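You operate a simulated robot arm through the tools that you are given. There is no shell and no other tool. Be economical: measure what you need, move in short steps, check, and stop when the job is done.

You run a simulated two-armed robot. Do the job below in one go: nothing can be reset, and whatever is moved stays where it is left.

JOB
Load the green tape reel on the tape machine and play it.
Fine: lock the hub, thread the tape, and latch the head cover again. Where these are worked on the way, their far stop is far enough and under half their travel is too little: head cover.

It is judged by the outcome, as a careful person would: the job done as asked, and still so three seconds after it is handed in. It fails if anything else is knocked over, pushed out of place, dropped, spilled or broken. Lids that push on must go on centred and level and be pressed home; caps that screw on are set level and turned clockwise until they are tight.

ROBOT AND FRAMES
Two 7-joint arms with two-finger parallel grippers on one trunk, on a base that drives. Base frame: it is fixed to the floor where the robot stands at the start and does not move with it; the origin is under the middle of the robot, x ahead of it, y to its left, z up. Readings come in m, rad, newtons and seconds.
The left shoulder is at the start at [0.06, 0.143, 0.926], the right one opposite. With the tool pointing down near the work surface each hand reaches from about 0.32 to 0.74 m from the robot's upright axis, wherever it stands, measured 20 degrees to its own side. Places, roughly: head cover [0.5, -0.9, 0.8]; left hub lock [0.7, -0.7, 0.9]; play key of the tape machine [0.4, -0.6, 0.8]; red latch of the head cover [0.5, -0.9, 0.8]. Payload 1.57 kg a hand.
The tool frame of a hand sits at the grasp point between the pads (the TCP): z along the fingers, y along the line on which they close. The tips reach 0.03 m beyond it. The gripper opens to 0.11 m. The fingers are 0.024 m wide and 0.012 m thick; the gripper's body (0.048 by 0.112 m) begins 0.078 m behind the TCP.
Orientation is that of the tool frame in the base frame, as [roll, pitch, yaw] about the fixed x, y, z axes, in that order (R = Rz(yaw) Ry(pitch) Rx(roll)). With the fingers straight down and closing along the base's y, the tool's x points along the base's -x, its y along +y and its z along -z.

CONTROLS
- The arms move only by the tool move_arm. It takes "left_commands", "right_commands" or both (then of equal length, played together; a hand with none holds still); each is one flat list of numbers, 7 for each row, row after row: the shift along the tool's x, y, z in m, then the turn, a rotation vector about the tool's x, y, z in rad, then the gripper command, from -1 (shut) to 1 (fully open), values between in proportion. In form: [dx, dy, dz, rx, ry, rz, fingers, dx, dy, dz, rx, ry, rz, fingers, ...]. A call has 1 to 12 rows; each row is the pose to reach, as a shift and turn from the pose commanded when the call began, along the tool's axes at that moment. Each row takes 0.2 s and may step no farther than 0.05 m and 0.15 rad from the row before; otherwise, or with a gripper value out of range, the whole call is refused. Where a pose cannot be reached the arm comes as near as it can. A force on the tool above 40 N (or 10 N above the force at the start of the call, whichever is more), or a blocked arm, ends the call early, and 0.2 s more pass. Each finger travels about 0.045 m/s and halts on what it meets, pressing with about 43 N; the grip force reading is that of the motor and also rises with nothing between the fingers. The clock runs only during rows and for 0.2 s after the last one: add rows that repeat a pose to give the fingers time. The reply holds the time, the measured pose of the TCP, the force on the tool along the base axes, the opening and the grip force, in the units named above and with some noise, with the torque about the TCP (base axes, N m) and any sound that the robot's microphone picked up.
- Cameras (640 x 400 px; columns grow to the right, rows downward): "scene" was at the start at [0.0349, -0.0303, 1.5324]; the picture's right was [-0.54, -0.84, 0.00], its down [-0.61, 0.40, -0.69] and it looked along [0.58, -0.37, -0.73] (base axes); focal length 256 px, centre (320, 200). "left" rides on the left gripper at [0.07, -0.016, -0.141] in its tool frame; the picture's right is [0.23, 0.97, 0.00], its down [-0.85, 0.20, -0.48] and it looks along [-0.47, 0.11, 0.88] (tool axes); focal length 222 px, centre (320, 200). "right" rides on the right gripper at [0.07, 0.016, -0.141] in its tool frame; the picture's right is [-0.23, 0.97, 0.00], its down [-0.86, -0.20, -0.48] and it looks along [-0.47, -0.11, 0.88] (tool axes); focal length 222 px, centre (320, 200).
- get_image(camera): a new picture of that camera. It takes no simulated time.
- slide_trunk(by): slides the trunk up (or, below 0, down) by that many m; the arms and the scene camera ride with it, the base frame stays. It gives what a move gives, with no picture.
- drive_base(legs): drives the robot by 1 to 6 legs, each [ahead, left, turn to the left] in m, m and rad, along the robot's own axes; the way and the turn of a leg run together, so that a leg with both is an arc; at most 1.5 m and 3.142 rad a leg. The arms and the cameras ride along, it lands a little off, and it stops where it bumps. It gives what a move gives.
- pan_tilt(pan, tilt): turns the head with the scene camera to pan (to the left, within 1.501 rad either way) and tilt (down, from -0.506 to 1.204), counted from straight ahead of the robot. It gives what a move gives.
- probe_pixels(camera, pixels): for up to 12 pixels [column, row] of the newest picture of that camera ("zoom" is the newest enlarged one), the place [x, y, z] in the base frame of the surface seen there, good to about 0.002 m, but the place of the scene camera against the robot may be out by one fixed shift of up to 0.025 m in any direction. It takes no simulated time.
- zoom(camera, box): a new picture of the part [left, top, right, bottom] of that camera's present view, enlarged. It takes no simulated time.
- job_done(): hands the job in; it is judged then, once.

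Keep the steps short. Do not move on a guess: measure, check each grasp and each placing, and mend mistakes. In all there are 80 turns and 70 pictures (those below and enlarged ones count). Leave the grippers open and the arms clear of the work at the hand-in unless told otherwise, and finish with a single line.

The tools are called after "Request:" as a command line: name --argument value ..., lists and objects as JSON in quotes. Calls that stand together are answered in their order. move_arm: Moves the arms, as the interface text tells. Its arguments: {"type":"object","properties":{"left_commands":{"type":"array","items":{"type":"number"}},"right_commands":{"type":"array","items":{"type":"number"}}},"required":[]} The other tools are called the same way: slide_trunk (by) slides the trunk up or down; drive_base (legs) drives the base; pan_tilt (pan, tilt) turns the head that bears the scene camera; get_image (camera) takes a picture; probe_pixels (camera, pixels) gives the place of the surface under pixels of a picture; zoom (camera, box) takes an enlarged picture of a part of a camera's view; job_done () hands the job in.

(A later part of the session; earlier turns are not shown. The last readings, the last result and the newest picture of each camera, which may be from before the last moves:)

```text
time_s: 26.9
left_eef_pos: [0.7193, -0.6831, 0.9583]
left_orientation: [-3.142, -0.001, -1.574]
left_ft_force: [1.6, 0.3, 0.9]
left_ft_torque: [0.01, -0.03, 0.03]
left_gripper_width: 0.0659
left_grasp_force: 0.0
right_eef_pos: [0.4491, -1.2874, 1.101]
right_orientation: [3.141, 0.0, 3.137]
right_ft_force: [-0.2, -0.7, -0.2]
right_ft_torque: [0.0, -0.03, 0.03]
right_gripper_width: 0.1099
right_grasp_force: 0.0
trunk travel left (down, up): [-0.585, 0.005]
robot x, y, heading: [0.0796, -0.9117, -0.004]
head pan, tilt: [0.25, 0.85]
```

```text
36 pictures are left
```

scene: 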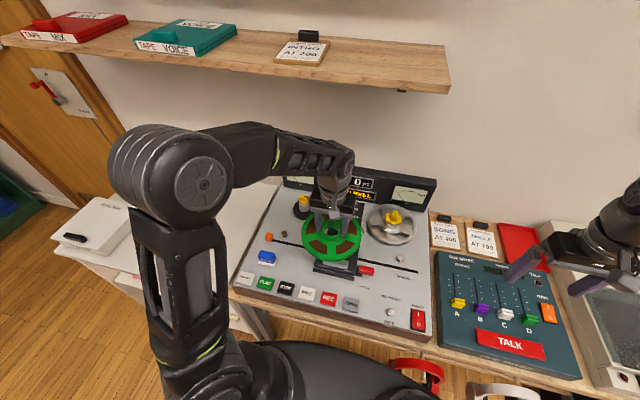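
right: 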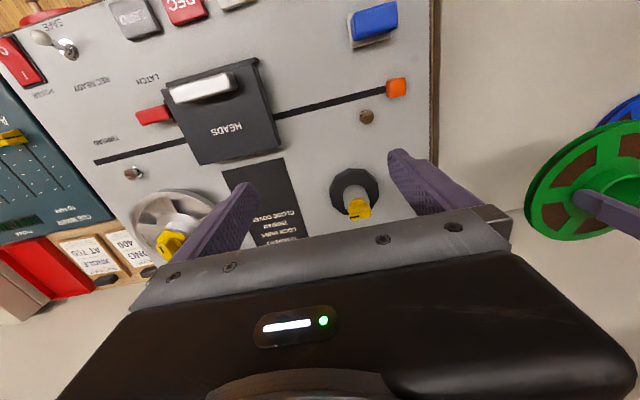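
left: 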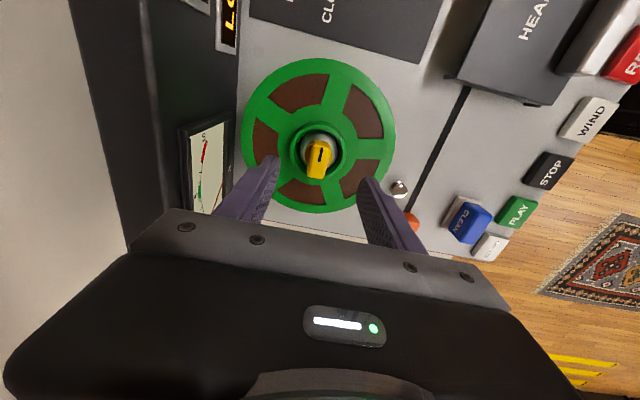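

The bar lies between the tips, across the closing line. I lower to TCP z 0.903, close, and check.

Request:
move_arm --left_commands '[0.002, -0.001, 0.025, 0, 0, 0, 0.2, 0.002, -0.001, 0.045, 0, 0, 0, 0.2, 0.002, -0.001, 0.056, 0, 0, 0, 0.2, 0.002, -0.001, 0.056, 0, 0, 0, -0.5, 0.002, -0.001, 0.056, 0, 0, 0, -1, 0.002, -0.001, 0.056, 0, 0, 0, -1, 0.002, -0.001, 0.056, 0, 0, 0, -1, 0.002, -0.001, 0.056, 0, 0, 0, -1]'

Request:
zoom --camera "left" --box '[240, 40, 400, 240]'

```text
time_s: 28.7
left_eef_pos: [0.721, -0.686, 0.9022]
left_orientation: [-3.14, 0.0, -1.575]
left_ft_force: [4.9, -0.1, -0.4]
left_ft_torque: [-0.07, -0.43, -0.03]
left_gripper_width: 0.0287
left_grasp_force: 38.4
right_eef_pos: [0.4511, -1.286, 1.1009]
right_orientation: [3.141, 0.0, 3.138]
right_ft_force: [-1.0, 0.3, 0.4]
right_ft_torque: [0.0, 0.0, 0.0]
right_gripper_width: 0.1101
right_grasp_force: 0.1
trunk travel left (down, up): [-0.585, 0.005]
robot x, y, heading: [0.0785, -0.916, -0.004]
head pan, tilt: [0.25, 0.85]
```

```text
2.00 times, centred on (320, 140) of left
```

zoom: 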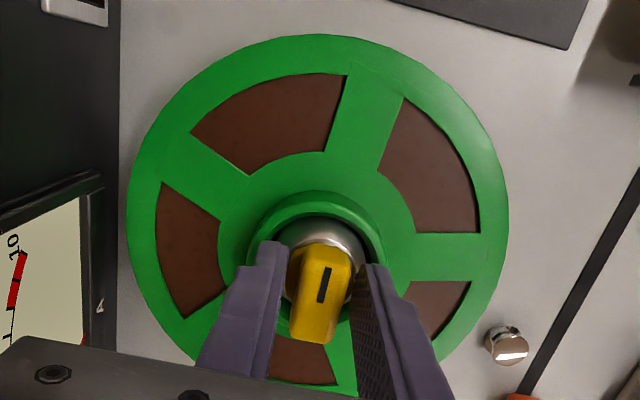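

Gripped (0.029). I turn clockwise by 90° in steps, watching the force.

Request:
move_arm --left_commands '[0, 0, 0, 0, 0, 0.143, -1, 0, 0, 0, 0, 0, 0.286, -1, 0, 0, 0, 0, 0, 0.428, -1, 0, 0, 0, 0, 0, 0.571, -1, 0, 0, 0, 0, 0, 0.714, -1, 0, 0, 0, 0, 0, 0.857, -1, 0, 0, 0, 0, 0, 1.0, -1, 0, 0, 0, 0, 0, 1.142, -1, 0, 0, 0, 0, 0, 1.285, -1, 0, 0, 0, 0, 0, 1.428, -1, 0, 0, 0, 0, 0, 1.571, -1, 0, 0, 0, 0, 0, 1.571, -1]'

Request:
zoom --camera "scene" --box '[260, 160, 420, 260]'

Request:
get_image --camera "left"

```text
time_s: 31.3
left_eef_pos: [0.7201, -0.6838, 0.9045]
left_orientation: [-3.141, -0.002, 3.136]
left_ft_force: [-2.9, 7.4, -1.2]
left_ft_torque: [0.1, -0.08, 0.03]
left_gripper_width: 0.0284
left_grasp_force: 38.7
right_eef_pos: [0.4488, -1.2857, 1.1027]
right_orientation: [-3.14, 0.001, 3.138]
right_ft_force: [-0.2, 0.3, 0.7]
right_ft_torque: [0.0, 0.0, -0.01]
right_gripper_width: 0.11
right_grasp_force: 0.1
trunk travel left (down, up): [-0.585, 0.005]
robot x, y, heading: [0.0751, -0.9137, 0.0]
head pan, tilt: [0.25, 0.85]
```

```text
4.00 times, centred on (340, 210) of scene
```

zoom: 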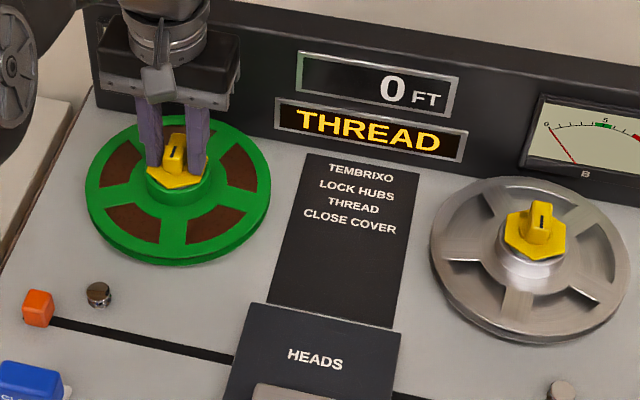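

```text
33 pictures are left
```

left: 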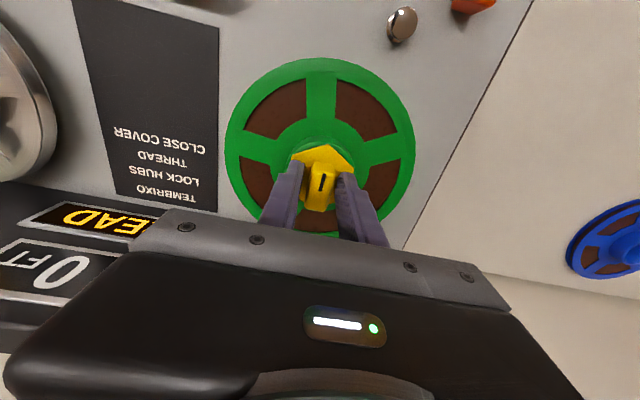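

The display reads THREAD: hub locked. I release and lift the left hand away to the left, and bring the right hand over the red latch.

Request:
move_arm --left_commands '[0, 0, 0, 0, 0, 0, -0.3, 0, 0, 0, 0, 0, 0, 0, 0, 0, -0.03, 0, 0, 0, 0.2, 0, 0, -0.07, 0, 0, 0, 0.2, 0.04, 0.02, -0.09, 0, 0, 0, 0.2, 0.08, 0.04, -0.09, 0, 0, 0, 0.2, 0.12, 0.06, -0.09, 0, 0, 0, 0.2, 0.16, 0.08, -0.09, 0, 0, 0, 0.2]' --right_commands '[-0.006, 0.041, 0.016, 0, 0, 0, 1, -0.012, 0.082, 0.032, 0, 0, 0, 1, -0.018, 0.123, 0.049, 0, 0, 0, 1, -0.025, 0.164, 0.065, 0, 0, 0, 1, -0.031, 0.205, 0.081, 0, 0, 0, 1, -0.037, 0.246, 0.098, 0, 0, 0, 1, -0.043, 0.287, 0.114, 0, 0, 0, 1, -0.05, 0.33, 0.13, 0, 0, 0, 1]'

Request:
get_image --camera "right"

Request:
zoom --camera "right" --box '[220, 60, 420, 220]'

```text
time_s: 33.1
left_eef_pos: [0.5592, -0.6039, 0.9926]
left_orientation: [-3.141, 0.0, 3.135]
left_ft_force: [-0.1, -0.3, 0.3]
left_ft_torque: [-0.01, 0.0, 0.01]
left_gripper_width: 0.066
left_grasp_force: 0.0
right_eef_pos: [0.5002, -0.9544, 0.9719]
right_orientation: [3.141, 0.0, 3.136]
right_ft_force: [-0.1, 0.2, 0.4]
right_ft_torque: [-0.02, 0.01, 0.05]
right_gripper_width: 0.1099
right_grasp_force: 0.0
trunk travel left (down, up): [-0.585, 0.005]
robot x, y, heading: [0.0827, -0.9131, -0.005]
head pan, tilt: [0.25, 0.85]
```

```text
32 pictures are left
```

right: 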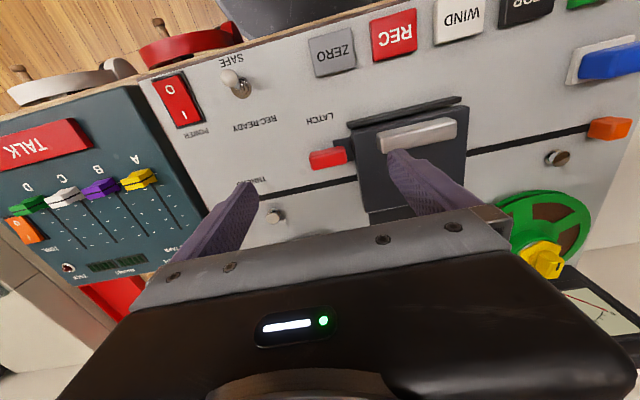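

```text
2.50 times, centred on (320, 140) of right
```

zoom: 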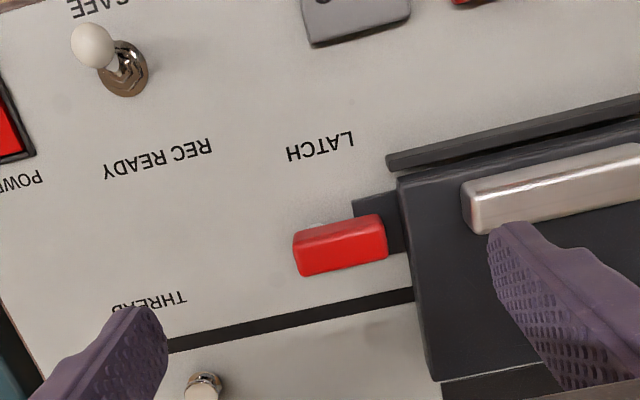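

Request:
probe_pixels --camera "zoom" --pixels '[[300, 235], [380, 220], [340, 240], [340, 262], [300, 270], [385, 250], [365, 205], [392, 210], [320, 221], [400, 165], [440, 250], [420, 195]]'

Request:
zoom --camera "scene" --box '[300, 230, 420, 310]'

Request:
zoom --camera "left" --box '[0, 0, 240, 200]'

```text
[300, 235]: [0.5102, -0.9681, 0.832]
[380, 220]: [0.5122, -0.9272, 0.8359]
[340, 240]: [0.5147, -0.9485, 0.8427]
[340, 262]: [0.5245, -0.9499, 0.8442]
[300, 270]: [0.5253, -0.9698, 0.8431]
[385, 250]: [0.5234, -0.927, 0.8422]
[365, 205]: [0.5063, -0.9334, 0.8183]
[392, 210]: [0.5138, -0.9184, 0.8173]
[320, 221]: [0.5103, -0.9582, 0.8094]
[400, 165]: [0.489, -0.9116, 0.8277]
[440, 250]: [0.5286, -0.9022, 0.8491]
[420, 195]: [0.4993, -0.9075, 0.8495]
```

```text
5.00 times, centred on (360, 270) of scene
```

zoom: 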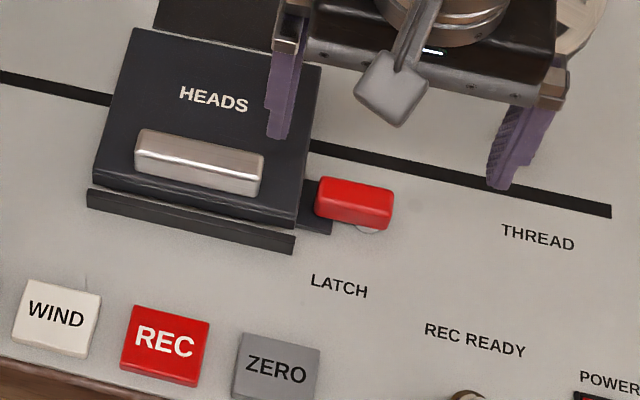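

```text
2.00 times, centred on (120, 100) of left
```

zoom: 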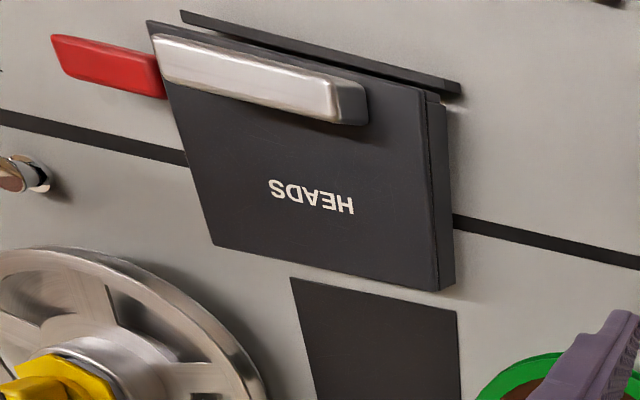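

The red bar (x 0.51–0.527, y -0.927…-0.970, z 0.832–0.844) sits over a black tab of the cover with a round post beneath: probably a pivot. I turn the right hand 90° to grip it across x.

Request:
move_arm --right_commands '[0, 0, 0, 0, 0, 0.143, 0.1, 0, 0, 0, 0, 0, 0.286, 0.1, 0, 0, 0, 0, 0, 0.428, 0.1, 0, 0, 0, 0, 0, 0.571, 0.1, 0, 0, 0, 0, 0, 0.714, 0.1, 0, 0, 0, 0, 0, 0.857, 0.1, 0, 0, 0, 0, 0, 1.0, 0.1, 0, 0, 0, 0, 0, 1.142, 0.1, 0, 0, 0, 0, 0, 1.285, 0.1, 0, 0, 0, 0, 0, 1.428, 0.1, 0, 0, 0, 0, 0, 1.571, 0.1, 0, 0, 0, 0, 0, 1.571, 0.1]'

Request:
get_image --camera "right"

```text
time_s: 35.7
left_eef_pos: [0.5593, -0.6053, 0.9928]
left_orientation: [3.141, -0.002, 3.138]
left_ft_force: [-0.3, -0.5, -0.2]
left_ft_torque: [0.0, 0.01, 0.0]
left_gripper_width: 0.0659
left_grasp_force: 0.0
right_eef_pos: [0.4997, -0.958, 0.9699]
right_orientation: [3.141, 0.001, 1.567]
right_ft_force: [-0.3, -0.1, 0.2]
right_ft_torque: [0.0, -0.03, 0.01]
right_gripper_width: 0.0604
right_grasp_force: 0.0
trunk travel left (down, up): [-0.585, 0.005]
robot x, y, heading: [0.08, -0.9147, -0.005]
head pan, tilt: [0.25, 0.85]
```

```text
28 pictures are left
```

right: 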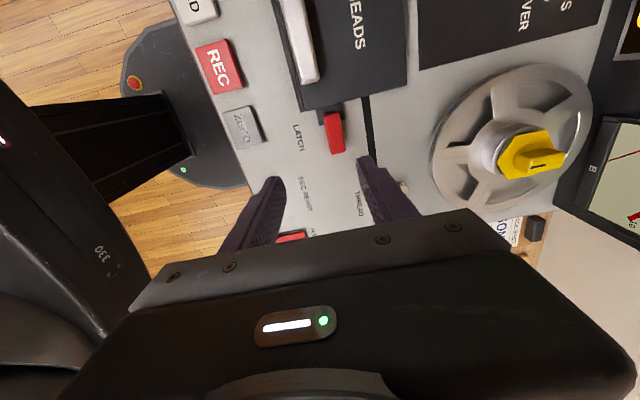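

I move over the bar (0.518, -0.950), lower to TCP z 0.853 and close.

Request:
move_arm --right_commands '[0.008, 0.018, 0.03, 0, 0, 0, 0.1, 0.008, 0.018, 0.07, 0, 0, 0, 0.1, 0.008, 0.018, 0.1, 0, 0, 0, 0.1, 0.008, 0.018, 0.117, 0, 0, 0, 0.1, 0.008, 0.018, 0.117, 0, 0, 0, -0.4, 0.008, 0.018, 0.117, 0, 0, 0, -0.8, 0.008, 0.018, 0.117, 0, 0, 0, -1, 0.008, 0.018, 0.117, 0, 0, 0, -1, 0.008, 0.018, 0.117, 0, 0, 0, -1]'

Request:
zoom --camera "right" --box '[220, 60, 420, 220]'

```text
time_s: 37.7
left_eef_pos: [0.5608, -0.605, 0.9922]
left_orientation: [3.141, 0.001, 3.138]
left_ft_force: [0.6, 0.3, 0.1]
left_ft_torque: [-0.02, 0.0, 0.03]
left_gripper_width: 0.066
left_grasp_force: 0.1
right_eef_pos: [0.5211, -0.9509, 0.8547]
right_orientation: [3.139, 0.0, 1.567]
right_ft_force: [10.8, -2.3, -1.3]
right_ft_torque: [0.07, -0.14, 0.28]
right_gripper_width: 0.0197
right_grasp_force: 33.6
trunk travel left (down, up): [-0.585, 0.005]
robot x, y, heading: [0.0775, -0.9155, 0.001]
head pan, tilt: [0.25, 0.85]
```

```text
2.50 times, centred on (320, 140) of right
```

zoom: 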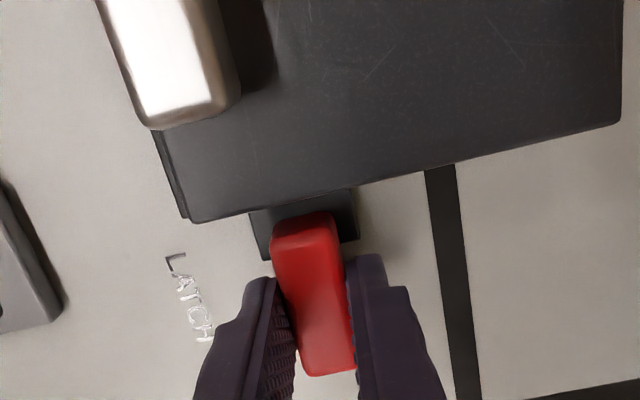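

Gripped; the nose covers the black tab. I feel which way it moves: first a 6 mm pull toward -y.

Request:
move_arm --right_commands '[-0.003, 0, 0, 0, 0, 0, -1, -0.006, 0, 0, 0, 0, 0, -1]'

```text
time_s: 38.3
left_eef_pos: [0.5619, -0.6032, 0.9924]
left_orientation: [-3.14, 0.0, 3.139]
left_ft_force: [-0.1, 0.2, 0.5]
left_ft_torque: [0.0, 0.0, -0.01]
left_gripper_width: 0.0661
left_grasp_force: 0.0
right_eef_pos: [0.5203, -0.9512, 0.8529]
right_orientation: [3.137, -0.003, 1.571]
right_ft_force: [13.2, 20.9, -8.0]
right_ft_torque: [0.72, -0.08, 0.14]
right_gripper_width: 0.02
right_grasp_force: 33.8
trunk travel left (down, up): [-0.585, 0.005]
robot x, y, heading: [0.0779, -0.9116, -0.004]
head pan, tilt: [0.25, 0.85]
```

No sliding (21 N, no motion). I go back and try a small turn about the vertical.

Request:
move_arm --right_commands '[0.006, 0, 0, 0, 0, -0.07, -1, 0.006, 0, 0, 0, 0, -0.15, -1, 0.006, 0, 0, 0, 0, -0.15, -1]'

Request:
move_arm --right_commands '[0, 0, 0, 0, 0, 0.1, -1, 0, 0, 0, 0, 0, 0.2, -1, 0, 0, 0, 0, 0, 0.3, -1, 0, 0, 0, 0, 0, 0.3, -1]'

```text
time_s: 39.1
left_eef_pos: [0.5601, -0.6056, 0.9934]
left_orientation: [-3.141, -0.002, 3.139]
left_ft_force: [1.2, -0.9, -0.4]
left_ft_torque: [0.01, 0.01, 0.0]
left_gripper_width: 0.066
left_grasp_force: 0.1
right_eef_pos: [0.5198, -0.951, 0.854]
right_orientation: [-3.138, 0.002, 1.717]
right_ft_force: [8.6, -3.6, 12.4]
right_ft_torque: [-0.33, -0.19, 0.07]
right_gripper_width: 0.02
right_grasp_force: 33.4
trunk travel left (down, up): [-0.585, 0.005]
robot x, y, heading: [0.0794, -0.9159, -0.004]
head pan, tilt: [0.25, 0.85]
```

```text
time_s: 40.1
left_eef_pos: [0.5604, -0.6061, 0.9935]
left_orientation: [3.14, 0.0, 3.138]
left_ft_force: [-0.3, -0.3, 0.6]
left_ft_torque: [-0.02, -0.05, 0.03]
left_gripper_width: 0.0659
left_grasp_force: 0.0
right_eef_pos: [0.5214, -0.9496, 0.8529]
right_orientation: [3.14, -0.001, 1.416]
right_ft_force: [18.8, -7.7, 12.7]
right_ft_torque: [-0.7, 0.06, 1.13]
right_gripper_width: 0.023
right_grasp_force: 35.7
trunk travel left (down, up): [-0.585, 0.005]
robot x, y, heading: [0.0798, -0.9119, -0.003]
head pan, tilt: [0.25, 0.85]
```

Counter-clockwise (nose toward the robot) moves freely; clockwise blocks. I turn it counter-clockwise ~90°.

Request:
move_arm --right_commands '[0, 0.003, 0, 0, 0, -0.14, -1, 0, 0.003, 0, 0, 0, -0.28, -1, 0, 0.003, 0, 0, 0, -0.42, -1, 0, 0.003, 0, 0, 0, -0.56, -1, 0, 0.003, 0, 0, 0, -0.7, -1, 0, 0.003, 0, 0, 0, -0.84, -1, 0, 0.003, 0, 0, 0, -0.98, -1, 0, 0.003, 0, 0, 0, -1.12, -1, 0, 0.003, 0, 0, 0, -1.26, -1, 0, 0.003, 0, 0, 0, -1.4, -1, 0, 0.003, 0, 0, 0, -1.54, -1, 0, 0.003, 0, 0, 0, -1.68, -1]'

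Request:
zoom --camera "right" --box '[220, 60, 420, 220]'

```text
time_s: 41.9
left_eef_pos: [0.5584, -0.6059, 0.9943]
left_orientation: [-3.141, 0.002, 3.136]
left_ft_force: [1.1, 0.2, 0.1]
left_ft_torque: [0.0, 0.0, -0.03]
left_gripper_width: 0.066
left_grasp_force: 0.0
right_eef_pos: [0.5122, -0.9542, 0.8524]
right_orientation: [-3.124, -0.01, 2.487]
right_ft_force: [-10.3, -7.1, 18.8]
right_ft_torque: [0.83, 0.45, -0.11]
right_gripper_width: 0.0203
right_grasp_force: 33.5
trunk travel left (down, up): [-0.585, 0.005]
robot x, y, heading: [0.0745, -0.914, -0.005]
head pan, tilt: [0.25, 0.85]
stopped in row 8 (right hand): the force on the tool passed its limit at 41 N (the readings are from after the stop); the commanded pose is now the measured one
```

```text
2.50 times, centred on (320, 140) of right
```

zoom: 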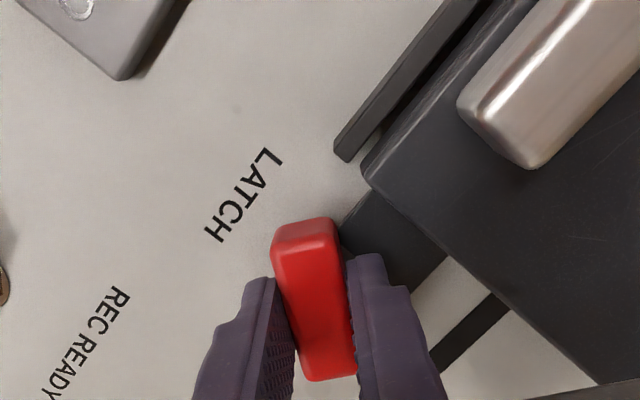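

The bar turned ~53°; the motion shows the pivot at (0.521, -0.961), so I follow that arc for the rest.

Request:
move_arm --right_commands '[0, -0.0015, 0, 0, 0, -0.14, -1, -0.0008, -0.003, 0, 0, 0, -0.29, -1, -0.0013, -0.0046, 0, 0, 0, -0.43, -1, -0.0018, -0.0062, 0, 0, 0, -0.58, -1, -0.0018, -0.0062, 0, 0, 0, -0.58, -1]'

Request:
zoom --camera "scene" --box '[280, 170, 440, 290]'

```text
time_s: 43.1
left_eef_pos: [0.559, -0.6067, 0.9949]
left_orientation: [3.141, 0.003, 3.137]
left_ft_force: [0.3, -0.3, 0.5]
left_ft_torque: [-0.01, -0.05, -0.04]
left_gripper_width: 0.0656
left_grasp_force: 0.1
right_eef_pos: [0.5101, -0.9602, 0.8534]
right_orientation: [-3.133, -0.014, 3.069]
right_ft_force: [-12.5, -9.9, 17.3]
right_ft_torque: [0.49, -0.2, -0.06]
right_gripper_width: 0.0201
right_grasp_force: 33.7
trunk travel left (down, up): [-0.585, 0.005]
robot x, y, heading: [0.0778, -0.913, -0.003]
head pan, tilt: [0.25, 0.85]
```

```text
3.33 times, centred on (360, 230) of scene
```

zoom: 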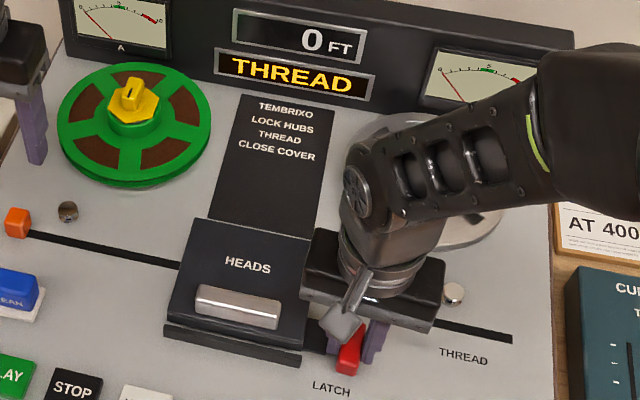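

The latch points to the robot now, off the tab. I release, lift, and go over the cover's handle (0.508, -0.849).

Request:
move_arm --right_commands '[0, 0, 0, 0, 0, 0, -0.6, 0, 0, 0, 0, 0, 0, 0, 0, 0, -0.04, 0, 0, 0, 0.5, 0, 0, -0.09, 0.01, 0.005, -0.04, 1, 0.003, 0.04, -0.1, 0.017, 0.01, -0.07, 1, 0.006, 0.08, -0.1, 0.017, 0.01, -0.07, 1, 0.01, 0.1105, -0.1, 0.017, 0.01, -0.07, 1, 0.01, 0.1105, -0.1, 0.017, 0.01, -0.07, 1]'

Request:
get_image --camera "right"

Request:
probe_pixels --camera "right" --pixels '[[260, 160], [320, 160], [320, 150], [320, 140], [320, 170], [350, 155], [280, 165], [320, 120], [320, 200]]'

```text
time_s: 44.9
left_eef_pos: [0.5589, -0.6054, 0.9939]
left_orientation: [3.141, 0.001, 3.135]
left_ft_force: [0.9, 0.0, 0.6]
left_ft_torque: [0.01, -0.01, 0.0]
left_gripper_width: 0.0659
left_grasp_force: 0.1
right_eef_pos: [0.5129, -0.8483, 0.9502]
right_orientation: [-3.116, -0.027, 3.139]
right_ft_force: [0.5, 0.0, -0.9]
right_ft_torque: [0.01, 0.02, -0.01]
right_gripper_width: 0.11
right_grasp_force: 0.1
trunk travel left (down, up): [-0.585, 0.005]
robot x, y, heading: [0.0802, -0.9158, -0.001]
head pan, tilt: [0.25, 0.85]
```

```text
24 pictures are left
```

right: 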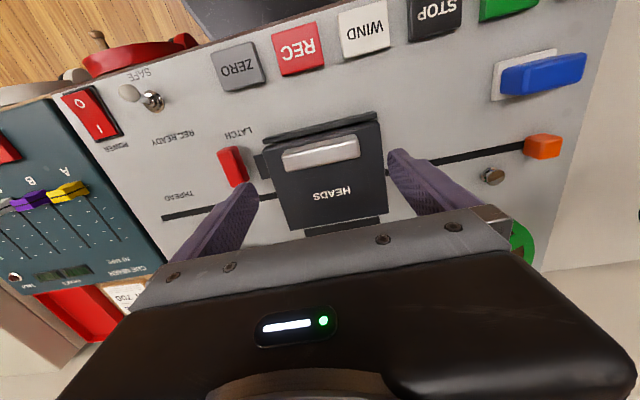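

```text
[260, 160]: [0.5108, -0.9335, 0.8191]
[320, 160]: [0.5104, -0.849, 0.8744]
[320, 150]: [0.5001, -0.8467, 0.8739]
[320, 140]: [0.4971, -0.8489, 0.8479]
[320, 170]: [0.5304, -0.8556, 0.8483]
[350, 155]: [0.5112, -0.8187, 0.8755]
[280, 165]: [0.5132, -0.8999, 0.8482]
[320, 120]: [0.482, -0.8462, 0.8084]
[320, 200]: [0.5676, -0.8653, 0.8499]
```

Handle: top z 0.874, centre (0.508, -0.849), 0.075 long. I lower astride its ends and close along y, also levelling the hand.

Request:
move_arm --right_commands '[0.004, 0, 0.02, -0.025, -0.027, 0, 1, 0.004, 0, 0.045, -0.025, -0.027, 0, 1, 0.004, 0, 0.064, -0.025, -0.027, 0, 1, 0.004, 0, 0.064, -0.025, -0.027, 0, 0.3, 0.004, 0, 0.064, -0.025, -0.027, 0, -0.3, 0.004, 0, 0.064, -0.025, -0.027, 0, -1, 0.004, 0, 0.064, -0.025, -0.027, 0, -1, 0.004, 0, 0.064, -0.025, -0.027, 0, -1]'

Request:
zoom --camera "right" --box '[200, 60, 440, 240]'

```text
time_s: 46.7
left_eef_pos: [0.56, -0.605, 0.9924]
left_orientation: [-3.141, -0.001, 3.138]
left_ft_force: [0.6, 0.0, -0.3]
left_ft_torque: [0.02, -0.03, -0.01]
left_gripper_width: 0.0658
left_grasp_force: 0.0
right_eef_pos: [0.5053, -0.848, 0.885]
right_orientation: [-3.142, -0.001, 3.139]
right_ft_force: [-0.3, 0.5, -5.1]
right_ft_torque: [0.29, -0.28, 0.11]
right_gripper_width: 0.0798
right_grasp_force: 40.0
trunk travel left (down, up): [-0.585, 0.005]
robot x, y, heading: [0.0766, -0.9089, -0.005]
head pan, tilt: [0.25, 0.85]
```

```text
2.22 times, centred on (320, 150) of right
```

zoom: 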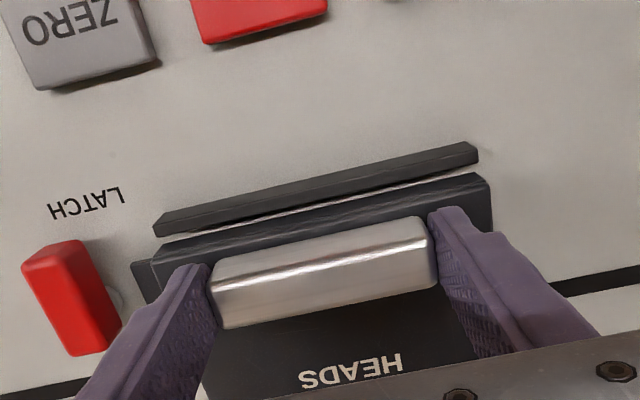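

Firm grip (0.080). I test by lifting 8 mm.

Request:
move_arm --right_commands '[0, 0, -0.004, 0, 0, 0, -1, 0, 0, -0.008, 0, 0, 0, -1, 0, 0, -0.008, 0, 0, 0, -1]'

Request:
zoom --camera "right" --box '[200, 60, 440, 240]'

```text
time_s: 47.2
left_eef_pos: [0.5603, -0.6056, 0.9923]
left_orientation: [-3.14, -0.002, 3.138]
left_ft_force: [-0.4, 0.3, 0.8]
left_ft_torque: [0.01, -0.02, -0.02]
left_gripper_width: 0.0659
left_grasp_force: 0.1
right_eef_pos: [0.5057, -0.8484, 0.8855]
right_orientation: [-3.141, -0.005, 3.139]
right_ft_force: [7.1, 5.0, -21.5]
right_ft_torque: [0.28, -1.01, 0.09]
right_gripper_width: 0.0798
right_grasp_force: 45.4
trunk travel left (down, up): [-0.585, 0.005]
robot x, y, heading: [0.0775, -0.9158, -0.0]
head pan, tilt: [0.25, 0.85]
stopped in row 2 (right hand): the force on the tool passed its limit at 47 N (the readings are from after the stop); the commanded pose is now the measured one
```

```text
2.22 times, centred on (320, 150) of right
```

zoom: 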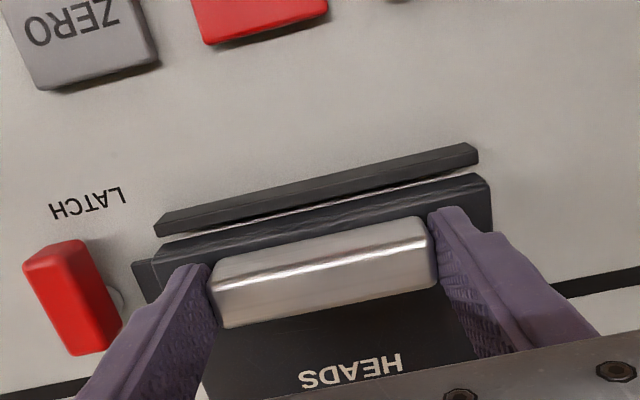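

It won't lift. The front rail suggests it slides; I test a backward push (+x) of 1 cm.

Request:
move_arm --right_commands '[-0.004, 0, 0, 0, 0, 0, -1, -0.01, 0, 0, 0, 0, 0, -1, -0.01, 0, 0, 0, 0, 0, -1]'

```text
time_s: 48.0
left_eef_pos: [0.5603, -0.6035, 0.9926]
left_orientation: [-3.14, -0.002, 3.14]
left_ft_force: [0.2, 0.0, 0.3]
left_ft_torque: [-0.03, 0.02, -0.01]
left_gripper_width: 0.0662
left_grasp_force: 0.1
right_eef_pos: [0.5143, -0.8489, 0.8855]
right_orientation: [-3.136, -0.011, 3.141]
right_ft_force: [-1.7, 9.3, -32.7]
right_ft_torque: [0.77, 0.72, -0.1]
right_gripper_width: 0.0799
right_grasp_force: 45.4
trunk travel left (down, up): [-0.585, 0.005]
robot x, y, heading: [0.0791, -0.9137, -0.007]
head pan, tilt: [0.25, 0.85]
```

It slides back freely (−1.7 N along x). I ease the vertical pull and keep sliding back toward its stop.

Request:
move_arm --right_commands '[-0.01, 0, 0.004, 0, 0, 0, -1, -0.025, 0, 0.004, 0, 0, 0, -1, -0.04, 0, 0.004, 0, 0, 0, -1, -0.055, 0, 0.004, 0, 0, 0, -1, -0.07, 0, 0.004, 0, 0, 0, -1, -0.085, 0, 0.004, 0, 0, 0, -1, -0.1, 0, 0.004, 0, 0, 0, -1, -0.115, 0, 0.004, 0, 0, 0, -1]'

Request:
zoom --camera "right" --box '[160, 0, 480, 240]'

```text
time_s: 49.8
left_eef_pos: [0.5581, -0.6046, 0.9943]
left_orientation: [-3.141, 0.003, 3.138]
left_ft_force: [0.1, 0.2, -0.9]
left_ft_torque: [-0.02, 0.03, -0.02]
left_gripper_width: 0.0659
left_grasp_force: 0.0
right_eef_pos: [0.6287, -0.8491, 0.8856]
right_orientation: [-3.141, 0.0, 3.138]
right_ft_force: [-0.5, 2.9, 32.7]
right_ft_torque: [-0.14, -0.28, 0.33]
right_gripper_width: 0.0795
right_grasp_force: 45.2
trunk travel left (down, up): [-0.585, 0.005]
robot x, y, heading: [0.0791, -0.9138, -0.003]
head pan, tilt: [0.25, 0.85]
```

```text
1.67 times, centred on (320, 120) of right
```

zoom: 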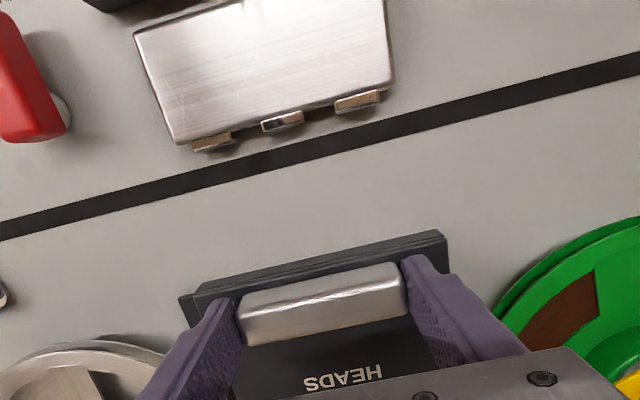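

The cover slid back 0.123 m and the slot is clear. I relax the vertical force, release and move the right hand away; then look at the slot.

Request:
move_arm --right_commands '[0, 0, -0.003, 0, 0, 0, -0.5, 0, 0, -0.003, 0, 0, 0, 0.3, 0, 0, -0.003, 0, 0, 0, 1, 0, 0, -0.04, 0, 0, 0, 1, 0, 0, -0.09, 0, 0, 0, 1, 0.04, -0.02, -0.1, 0, 0, 0, 1, 0.07, -0.06, -0.1, 0, 0, 0, 1, 0.09, -0.1, -0.11, 0, 0, 0, 1, 0.11, -0.14, -0.12, 0, 0, 0, 1, 0.12, -0.18, -0.13, 0, 0, 0, 1, 0.13, -0.22, -0.14, 0, 0, 0, 1]'

Request:
get_image --camera "right"

Request:
get_image --camera "left"

```text
time_s: 52.2
left_eef_pos: [0.5581, -0.6056, 0.9927]
left_orientation: [-3.142, 0.0, 3.139]
left_ft_force: [0.1, -0.5, -0.2]
left_ft_torque: [0.03, -0.01, 0.04]
left_gripper_width: 0.0658
left_grasp_force: 0.0
right_eef_pos: [0.4964, -1.0701, 1.0243]
right_orientation: [-3.14, -0.005, 3.138]
right_ft_force: [0.1, -0.6, 0.4]
right_ft_torque: [0.01, -0.01, 0.02]
right_gripper_width: 0.1101
right_grasp_force: 0.1
trunk travel left (down, up): [-0.585, 0.005]
robot x, y, heading: [0.0776, -0.915, -0.002]
head pan, tilt: [0.25, 0.85]
```

```text
20 pictures are left
```

right: 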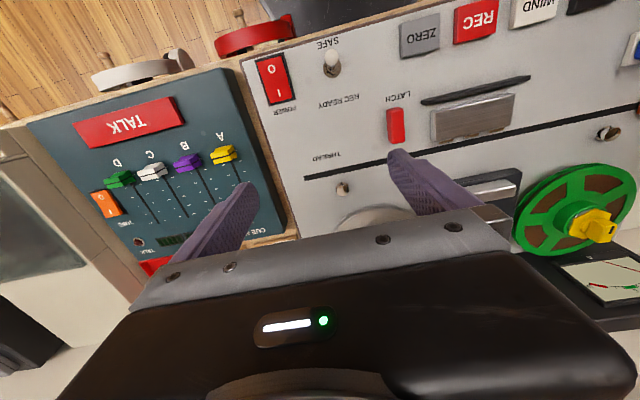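

```text
19 pictures are left
```

left: 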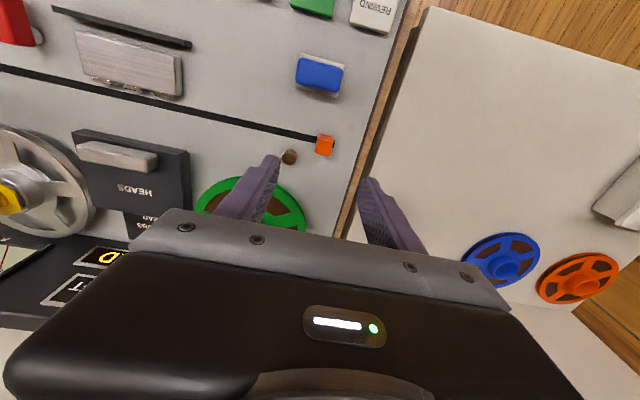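

Request:
probe_pixels --camera "left" --pixels '[[325, 138], [325, 150], [318, 145], [333, 145], [310, 137], [289, 157], [165, 94], [130, 88], [90, 87], [20, 71]]'

Request:
probe_pixels --camera "right" --pixels '[[306, 179], [380, 162], [343, 188], [470, 144], [520, 131], [395, 125], [395, 110], [395, 140]]'

Request:
zoom --camera "left" --box '[270, 110, 370, 190]'

```text
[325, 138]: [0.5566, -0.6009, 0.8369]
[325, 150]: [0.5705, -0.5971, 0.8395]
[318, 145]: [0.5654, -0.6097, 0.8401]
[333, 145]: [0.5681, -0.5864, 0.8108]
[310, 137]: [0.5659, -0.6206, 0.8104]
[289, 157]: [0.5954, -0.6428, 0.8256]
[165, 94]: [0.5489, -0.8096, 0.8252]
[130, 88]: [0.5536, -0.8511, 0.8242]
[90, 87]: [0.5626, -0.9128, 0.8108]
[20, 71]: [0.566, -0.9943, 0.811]
```

```text
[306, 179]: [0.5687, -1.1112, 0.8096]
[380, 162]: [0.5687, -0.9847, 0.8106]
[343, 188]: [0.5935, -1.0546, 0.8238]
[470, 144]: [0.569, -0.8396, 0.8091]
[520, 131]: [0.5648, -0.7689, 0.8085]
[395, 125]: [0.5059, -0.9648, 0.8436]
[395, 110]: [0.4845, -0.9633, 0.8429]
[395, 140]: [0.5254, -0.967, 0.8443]
```

```text
5.00 times, centred on (320, 150) of left
```

zoom: 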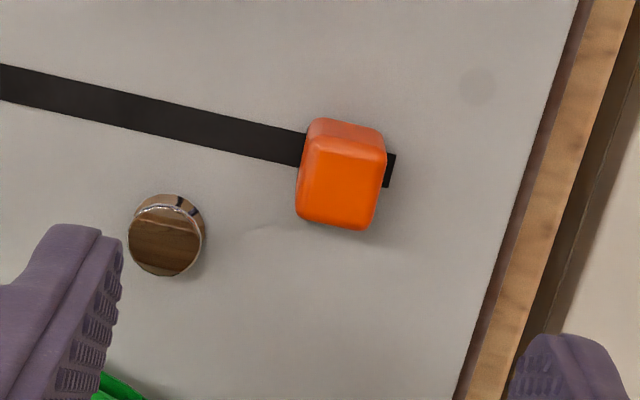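

Tab centre (0.567, -0.602), top 0.84; head rollers come to x 0.554, z 0.824, so I keep the tips at z 0.83. I lower the left hand onto the tab and grip it, moving the right hand away.

Request:
move_arm --left_commands '[-0.01, 0.003, 0.04, 0, 0, 0, 0.1, -0.01, 0.003, 0.08, 0, 0, 0, 0.1, -0.01, 0.003, 0.11, 0, 0, 0, 0.1, -0.01, 0.003, 0.134, 0, 0, 0, 0.1, -0.01, 0.003, 0.134, 0, 0, 0, -0.4, -0.01, 0.003, 0.134, 0, 0, 0, -1, -0.01, 0.003, 0.134, 0, 0, 0, -1, -0.01, 0.003, 0.134, 0, 0, 0, -1]' --right_commands '[0.01, -0.04, -0.01, 0, 0, 0, 1, 0.02, -0.08, -0.02, 0, 0, 0, 1, 0.03, -0.12, -0.03, 0, 0, 0, 1, 0.04, -0.16, -0.04, 0, 0, 0, 1, 0.05, -0.2, -0.05, 0, 0, 0, 1, 0.06, -0.24, -0.06, 0, 0, 0, 1, 0.07, -0.28, -0.07, 0, 0, 0, 1, 0.07, -0.28, -0.07, 0, 0, 0, 1]'

Request:
zoom --camera "left" --box '[220, 80, 420, 220]'

```text
time_s: 54.0
left_eef_pos: [0.5696, -0.6029, 0.8592]
left_orientation: [3.141, 0.001, 3.138]
left_ft_force: [-1.0, -1.2, -1.4]
left_ft_torque: [0.05, -0.39, 0.41]
left_gripper_width: 0.0218
left_grasp_force: 28.0
right_eef_pos: [0.4268, -1.3478, 1.0955]
right_orientation: [-3.141, -0.004, 3.138]
right_ft_force: [-0.3, 0.2, -0.4]
right_ft_torque: [0.02, 0.01, -0.02]
right_gripper_width: 0.1102
right_grasp_force: 0.1
trunk travel left (down, up): [-0.585, 0.005]
robot x, y, heading: [0.0763, -0.9141, -0.001]
head pan, tilt: [0.25, 0.85]
```

```text
2.86 times, centred on (320, 150) of left
```

zoom: 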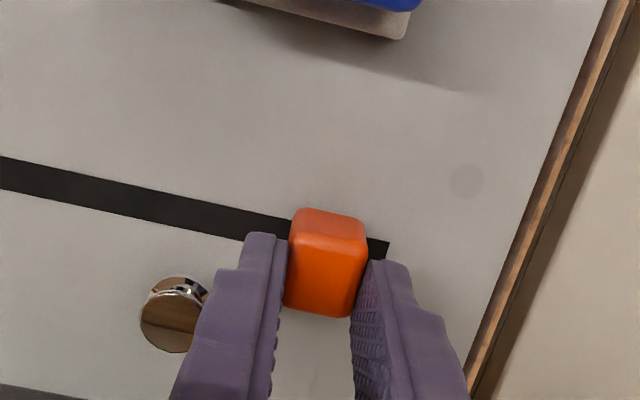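

The tab is gripped (0.022). I slide it toward THREAD along -y.

Request:
move_arm --left_commands '[0, -0.02, 0, 0, 0, 0, -1, 0, -0.04, 0, 0, 0, 0, -1, 0, -0.07, 0, 0, 0, 0, -1, 0, -0.1, 0, 0, 0, 0, -1, 0, -0.13, 0, 0, 0, 0, -1, 0, -0.16, 0, 0, 0, 0, -1, 0, -0.19, 0, 0, 0, 0, -1, 0, -0.22, 0, 0, 0, 0, -1, 0, -0.25, 0, 0, 0, 0, -1, 0, -0.28, 0, 0, 0, 0, -1]'

Request:
zoom --camera "left" --box '[160, 40, 480, 240]'

```text
time_s: 56.2
left_eef_pos: [0.5705, -0.8845, 0.8616]
left_orientation: [3.141, 0.0, 3.136]
left_ft_force: [5.1, -0.8, -5.3]
left_ft_torque: [0.48, 0.04, 0.56]
left_gripper_width: 0.0218
left_grasp_force: 34.9
right_eef_pos: [0.4284, -1.3482, 1.0939]
right_orientation: [-3.14, -0.007, 3.138]
right_ft_force: [0.1, -0.3, 0.2]
right_ft_torque: [0.01, -0.01, -0.02]
right_gripper_width: 0.1101
right_grasp_force: 0.1
trunk travel left (down, up): [-0.585, 0.005]
robot x, y, heading: [0.081, -0.914, -0.002]
head pan, tilt: [0.25, 0.85]
```

```text
2.00 times, centred on (320, 140) of left
```

zoom: 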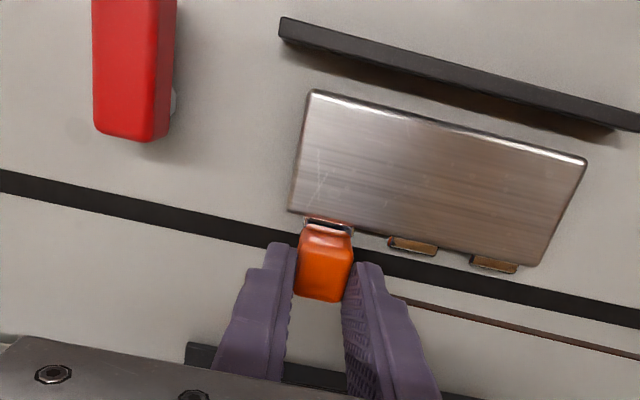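

The tab moves and the tape follows. I continue to the right end.

Request:
move_arm --left_commands '[0, -0.03, 0, 0, 0, 0, -1, 0, -0.06, 0, 0, 0, 0, -1, 0, -0.09, 0, 0, 0, 0, -1, 0, -0.12, 0, 0, 0, 0, -1, 0, -0.15, 0, 0, 0, 0, -1, 0, -0.17, 0, 0, 0, 0, -1, 0, -0.19, 0, 0, 0, 0, -1, 0, -0.2, 0, 0, 0, 0, -1, 0, -0.21, 0, 0, 0, 0, -1, 0, -0.22, 0, 0, 0, 0, -1, 0, -0.225, 0, 0, 0, 0, -1]'

Request:
get_image --camera "left"

Request:
zoom --camera "scene" --box '[270, 160, 430, 280]'

```text
time_s: 58.6
left_eef_pos: [0.5693, -1.0997, 0.86]
left_orientation: [3.131, -0.002, -3.141]
left_ft_force: [6.4, 32.9, 12.2]
left_ft_torque: [0.72, 0.31, -0.27]
left_gripper_width: 0.0219
left_grasp_force: 34.6
right_eef_pos: [0.428, -1.3414, 1.097]
right_orientation: [-3.135, -0.005, 3.139]
right_ft_force: [0.0, -0.1, -0.6]
right_ft_torque: [0.03, -0.03, 0.02]
right_gripper_width: 0.1099
right_grasp_force: 0.0
trunk travel left (down, up): [-0.585, 0.005]
robot x, y, heading: [0.0791, -0.9152, -0.001]
head pan, tilt: [0.25, 0.85]
```

```text
15 pictures are left
```

left: 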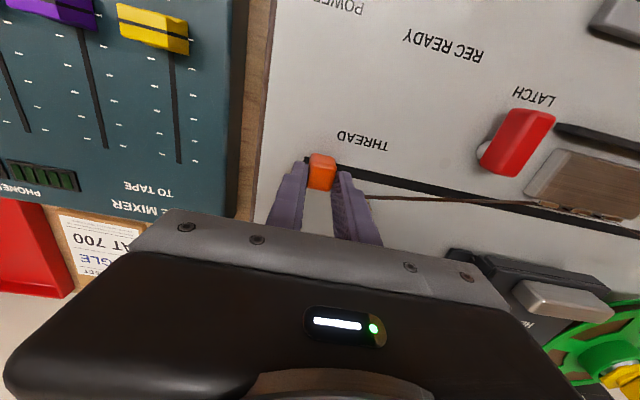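

```text
3.33 times, centred on (350, 220) of scene
```

zoom: 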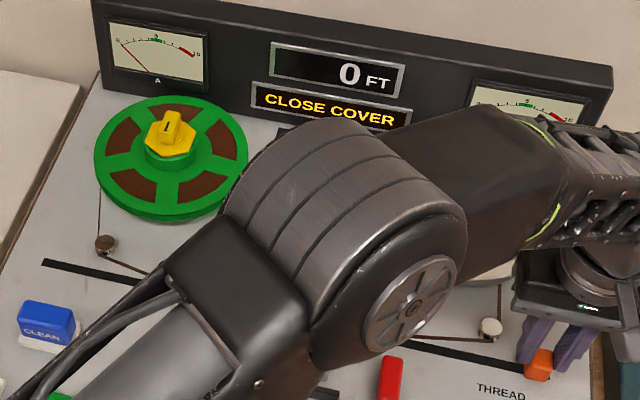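

Display: CLOSE COVER — threaded to the stop. I relax, release the tab, lift and take the left hand back to the left.

Request:
move_arm --left_commands '[0, 0.009, 0, 0, 0, 0, -0.8, 0, 0.009, 0, 0, 0, 0, -0.3, 0, 0.009, 0, 0, 0, 0, -0.1, 0, 0.009, -0.04, 0, 0, 0, -0.1, 0, 0.009, -0.09, 0, 0, 0, -0.1, 0.03, 0.03, -0.12, 0, 0, 0, 0, 0.05, 0.07, -0.13, 0, 0, 0, 0, 0.06, 0.115, -0.13, 0, 0, 0, 0, 0.07, 0.16, -0.13, 0, 0, 0, 0, 0.08, 0.205, -0.13, 0, 0, 0, 0, 0.09, 0.25, -0.13, 0, 0, 0, 0, 0.1, 0.295, -0.13, 0, 0, 0, 0]'

Request:
move_arm --left_commands '[0.005, 0.04, 0, 0, 0, 0, 0, 0.01, 0.08, 0, 0, 0, 0, 0, 0.015, 0.12, 0, 0, 0, 0, 0, 0.02, 0.16, 0, 0, 0, 0, 0, 0.02, 0.2, 0, 0, 0, 0, 0, 0.02, 0.2, 0, 0, 0, 0, 0, 0.02, 0.2, 0, 0, 0, 0, 0, 0.02, 0.2, 0, 0, 0, 0, 0, 0.02, 0.2, 0, 0, 0, 0, 0, 0.02, 0.2, 0, 0, 0, 0, 0, 0.02, 0.2, 0, 0, 0, 0, 0, 0.02, 0.2, 0, 0, 0, 0, 0]' --right_commands '[-0.017, 0.041, 0.011, 0, 0, 0, 1, -0.034, 0.083, 0.022, 0, 0, 0, 1, -0.05, 0.124, 0.033, 0, 0, 0, 1, -0.067, 0.165, 0.045, 0, 0, 0, 1, -0.084, 0.207, 0.056, 0, 0, 0, 1, -0.1, 0.248, 0.067, 0, 0, 0, 1, -0.118, 0.289, 0.078, 0, 0, 0, 1, -0.134, 0.331, 0.089, 0, 0, 0, 1, -0.151, 0.372, 0.1, 0, 0, 0, 1, -0.168, 0.413, 0.111, 0, 0, 0, 1, -0.185, 0.455, 0.123, 0, 0, 0, 1, -0.201, 0.496, 0.134, 0, 0, 0, 1]'

Request:
get_image --camera "right"

```text
time_s: 61.2
left_eef_pos: [0.4689, -0.8125, 0.9887]
left_orientation: [-3.14, 0.001, 3.136]
left_ft_force: [-0.1, 0.4, 0.5]
left_ft_torque: [-0.02, -0.03, 0.0]
left_gripper_width: 0.0549
left_grasp_force: 0.0
right_eef_pos: [0.4266, -1.3459, 1.0951]
right_orientation: [-3.138, -0.006, 3.138]
right_ft_force: [0.6, 0.4, -0.4]
right_ft_torque: [-0.05, 0.01, -0.01]
right_gripper_width: 0.1099
right_grasp_force: 0.1
trunk travel left (down, up): [-0.585, 0.005]
robot x, y, heading: [0.0801, -0.9108, -0.004]
head pan, tilt: [0.25, 0.85]
```

```text
time_s: 63.8
left_eef_pos: [0.4513, -0.6088, 0.9887]
left_orientation: [-3.141, 0.0, 3.139]
left_ft_force: [1.4, 0.2, -0.5]
left_ft_torque: [-0.01, 0.02, -0.01]
left_gripper_width: 0.055
left_grasp_force: 0.1
right_eef_pos: [0.6315, -0.8521, 0.9586]
right_orientation: [-3.139, -0.005, 3.138]
right_ft_force: [-0.3, 0.7, -0.4]
right_ft_torque: [-0.03, 0.02, -0.01]
right_gripper_width: 0.1098
right_grasp_force: 0.0
trunk travel left (down, up): [-0.585, 0.005]
robot x, y, heading: [0.0792, -0.9172, -0.0]
head pan, tilt: [0.25, 0.85]
```

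```text
13 pictures are left
```

right: 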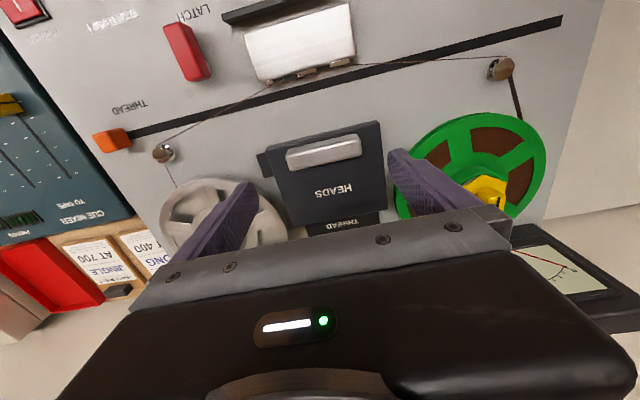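

Tape is threaded. I lower the right hand astride the cover handle and grip it.

Request:
move_arm --right_commands '[0.002, 0.003, 0.025, 0, 0, 0, 1, 0.002, 0.003, 0.05, 0, 0, 0, 1, 0.002, 0.003, 0.072, 0, 0, 0, 1, 0.002, 0.003, 0.072, 0, 0, 0, 0.3, 0.002, 0.003, 0.072, 0, 0, 0, -0.3, 0.002, 0.003, 0.072, 0, 0, 0, -1, 0.002, 0.003, 0.072, 0, 0, 0, -1, 0.002, 0.003, 0.072, 0, 0, 0, -1]'

Request:
move_arm --right_commands '[0.01, 0, 0, 0, 0, 0, -1, 0.025, 0, 0, 0, 0, 0, -1, 0.04, 0, 0, 0, 0, 0, -1, 0.055, 0, 0, 0, 0, 0, -1, 0.07, 0, 0, 0, 0, 0, -1, 0.085, 0, 0, 0, 0, 0, -1, 0.1, 0, 0, 0, 0, 0, -1, 0.112, 0, 0, 0, 0, 0, -1, 0.12, 0, 0, 0, 0, 0, -1, 0.124, 0, 0, 0, 0, 0, -1, 0.127, 0, 0, 0, 0, 0, -1]'

Request:
get_image --camera "right"

```text
time_s: 65.6
left_eef_pos: [0.4508, -0.6092, 0.9885]
left_orientation: [-3.139, 0.001, 3.139]
left_ft_force: [0.1, 0.0, 0.8]
left_ft_torque: [0.02, -0.01, -0.02]
left_gripper_width: 0.055
left_grasp_force: 0.1
right_eef_pos: [0.6266, -0.8495, 0.8844]
right_orientation: [-3.141, -0.004, 3.14]
right_ft_force: [0.0, 10.6, -3.7]
right_ft_torque: [1.04, -0.34, 0.23]
right_gripper_width: 0.0798
right_grasp_force: 39.4
trunk travel left (down, up): [-0.585, 0.005]
robot x, y, heading: [0.0813, -0.9131, -0.002]
head pan, tilt: [0.25, 0.85]
```

```text
time_s: 68.0
left_eef_pos: [0.4528, -0.609, 0.9863]
left_orientation: [-3.139, -0.002, 3.138]
left_ft_force: [0.0, -0.7, -0.2]
left_ft_torque: [-0.01, -0.02, -0.01]
left_gripper_width: 0.0551
left_grasp_force: 0.0
right_eef_pos: [0.5064, -0.8489, 0.8863]
right_orientation: [-3.138, -0.006, 3.139]
right_ft_force: [11.5, 13.6, -31.9]
right_ft_torque: [-0.22, 0.5, 0.91]
right_gripper_width: 0.0801
right_grasp_force: 45.2
trunk travel left (down, up): [-0.585, 0.005]
robot x, y, heading: [0.0814, -0.9157, -0.006]
head pan, tilt: [0.25, 0.85]
```

```text
12 pictures are left
```

right: 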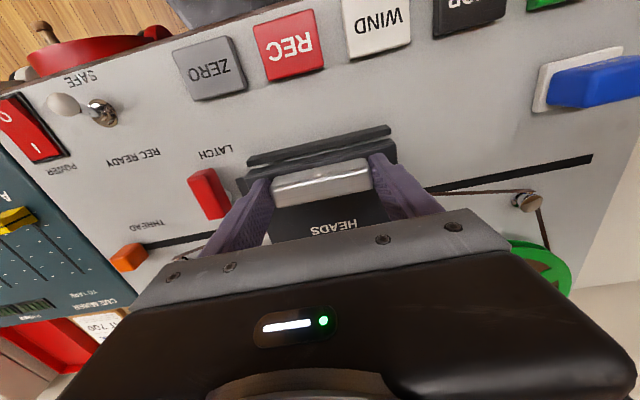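

The cover is back at its front stop (x 0.506, 11 N). I release, lift, and go over the latch bar with a small opening.

Request:
move_arm --right_commands '[0, 0, 0, 0, 0, 0, -0.3, 0, 0, 0, 0, 0, 0, 0.4, 0, 0, 0, 0, 0, 0, 1, 0, 0, -0.04, 0, 0, 0, 1, 0, 0, -0.08, 0, 0, 0, 0.5, -0.003, -0.04, -0.08, 0, 0, 0, 0, -0.003, -0.08, -0.08, 0, 0, 0, -0.18, -0.005, -0.114, -0.08, 0, 0, 0.05, -0.18, -0.005, -0.114, -0.08, 0, 0, 0.05, -0.18]'

Request:
get_image --camera "right"

Request:
zoom --camera "right" --box '[240, 80, 440, 220]'

```text
time_s: 70.0
left_eef_pos: [0.4502, -0.6107, 0.9879]
left_orientation: [3.141, 0.0, 3.138]
left_ft_force: [1.0, -0.3, -1.2]
left_ft_torque: [-0.04, -0.02, -0.01]
left_gripper_width: 0.0549
left_grasp_force: 0.0
right_eef_pos: [0.507, -0.9649, 0.9665]
right_orientation: [-3.138, -0.006, 3.089]
right_ft_force: [0.2, 0.2, 0.4]
right_ft_torque: [0.02, -0.01, -0.02]
right_gripper_width: 0.045
right_grasp_force: 0.0
trunk travel left (down, up): [-0.585, 0.005]
robot x, y, heading: [0.0802, -0.9181, -0.005]
head pan, tilt: [0.25, 0.85]
```

```text
11 pictures are left
```

right: 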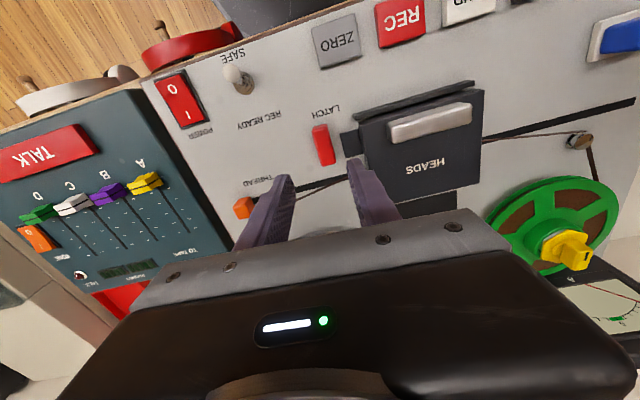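

```text
2.86 times, centred on (340, 150) of right
```

zoom: 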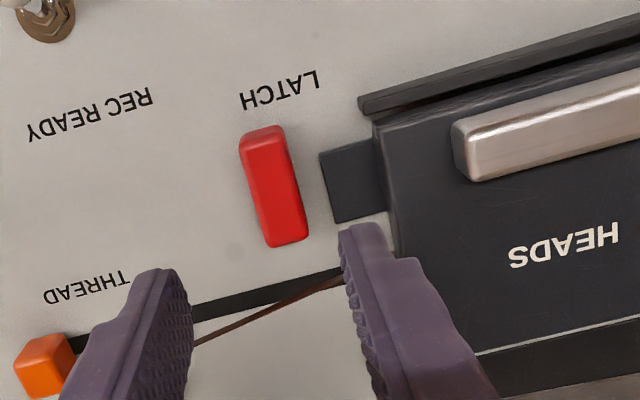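

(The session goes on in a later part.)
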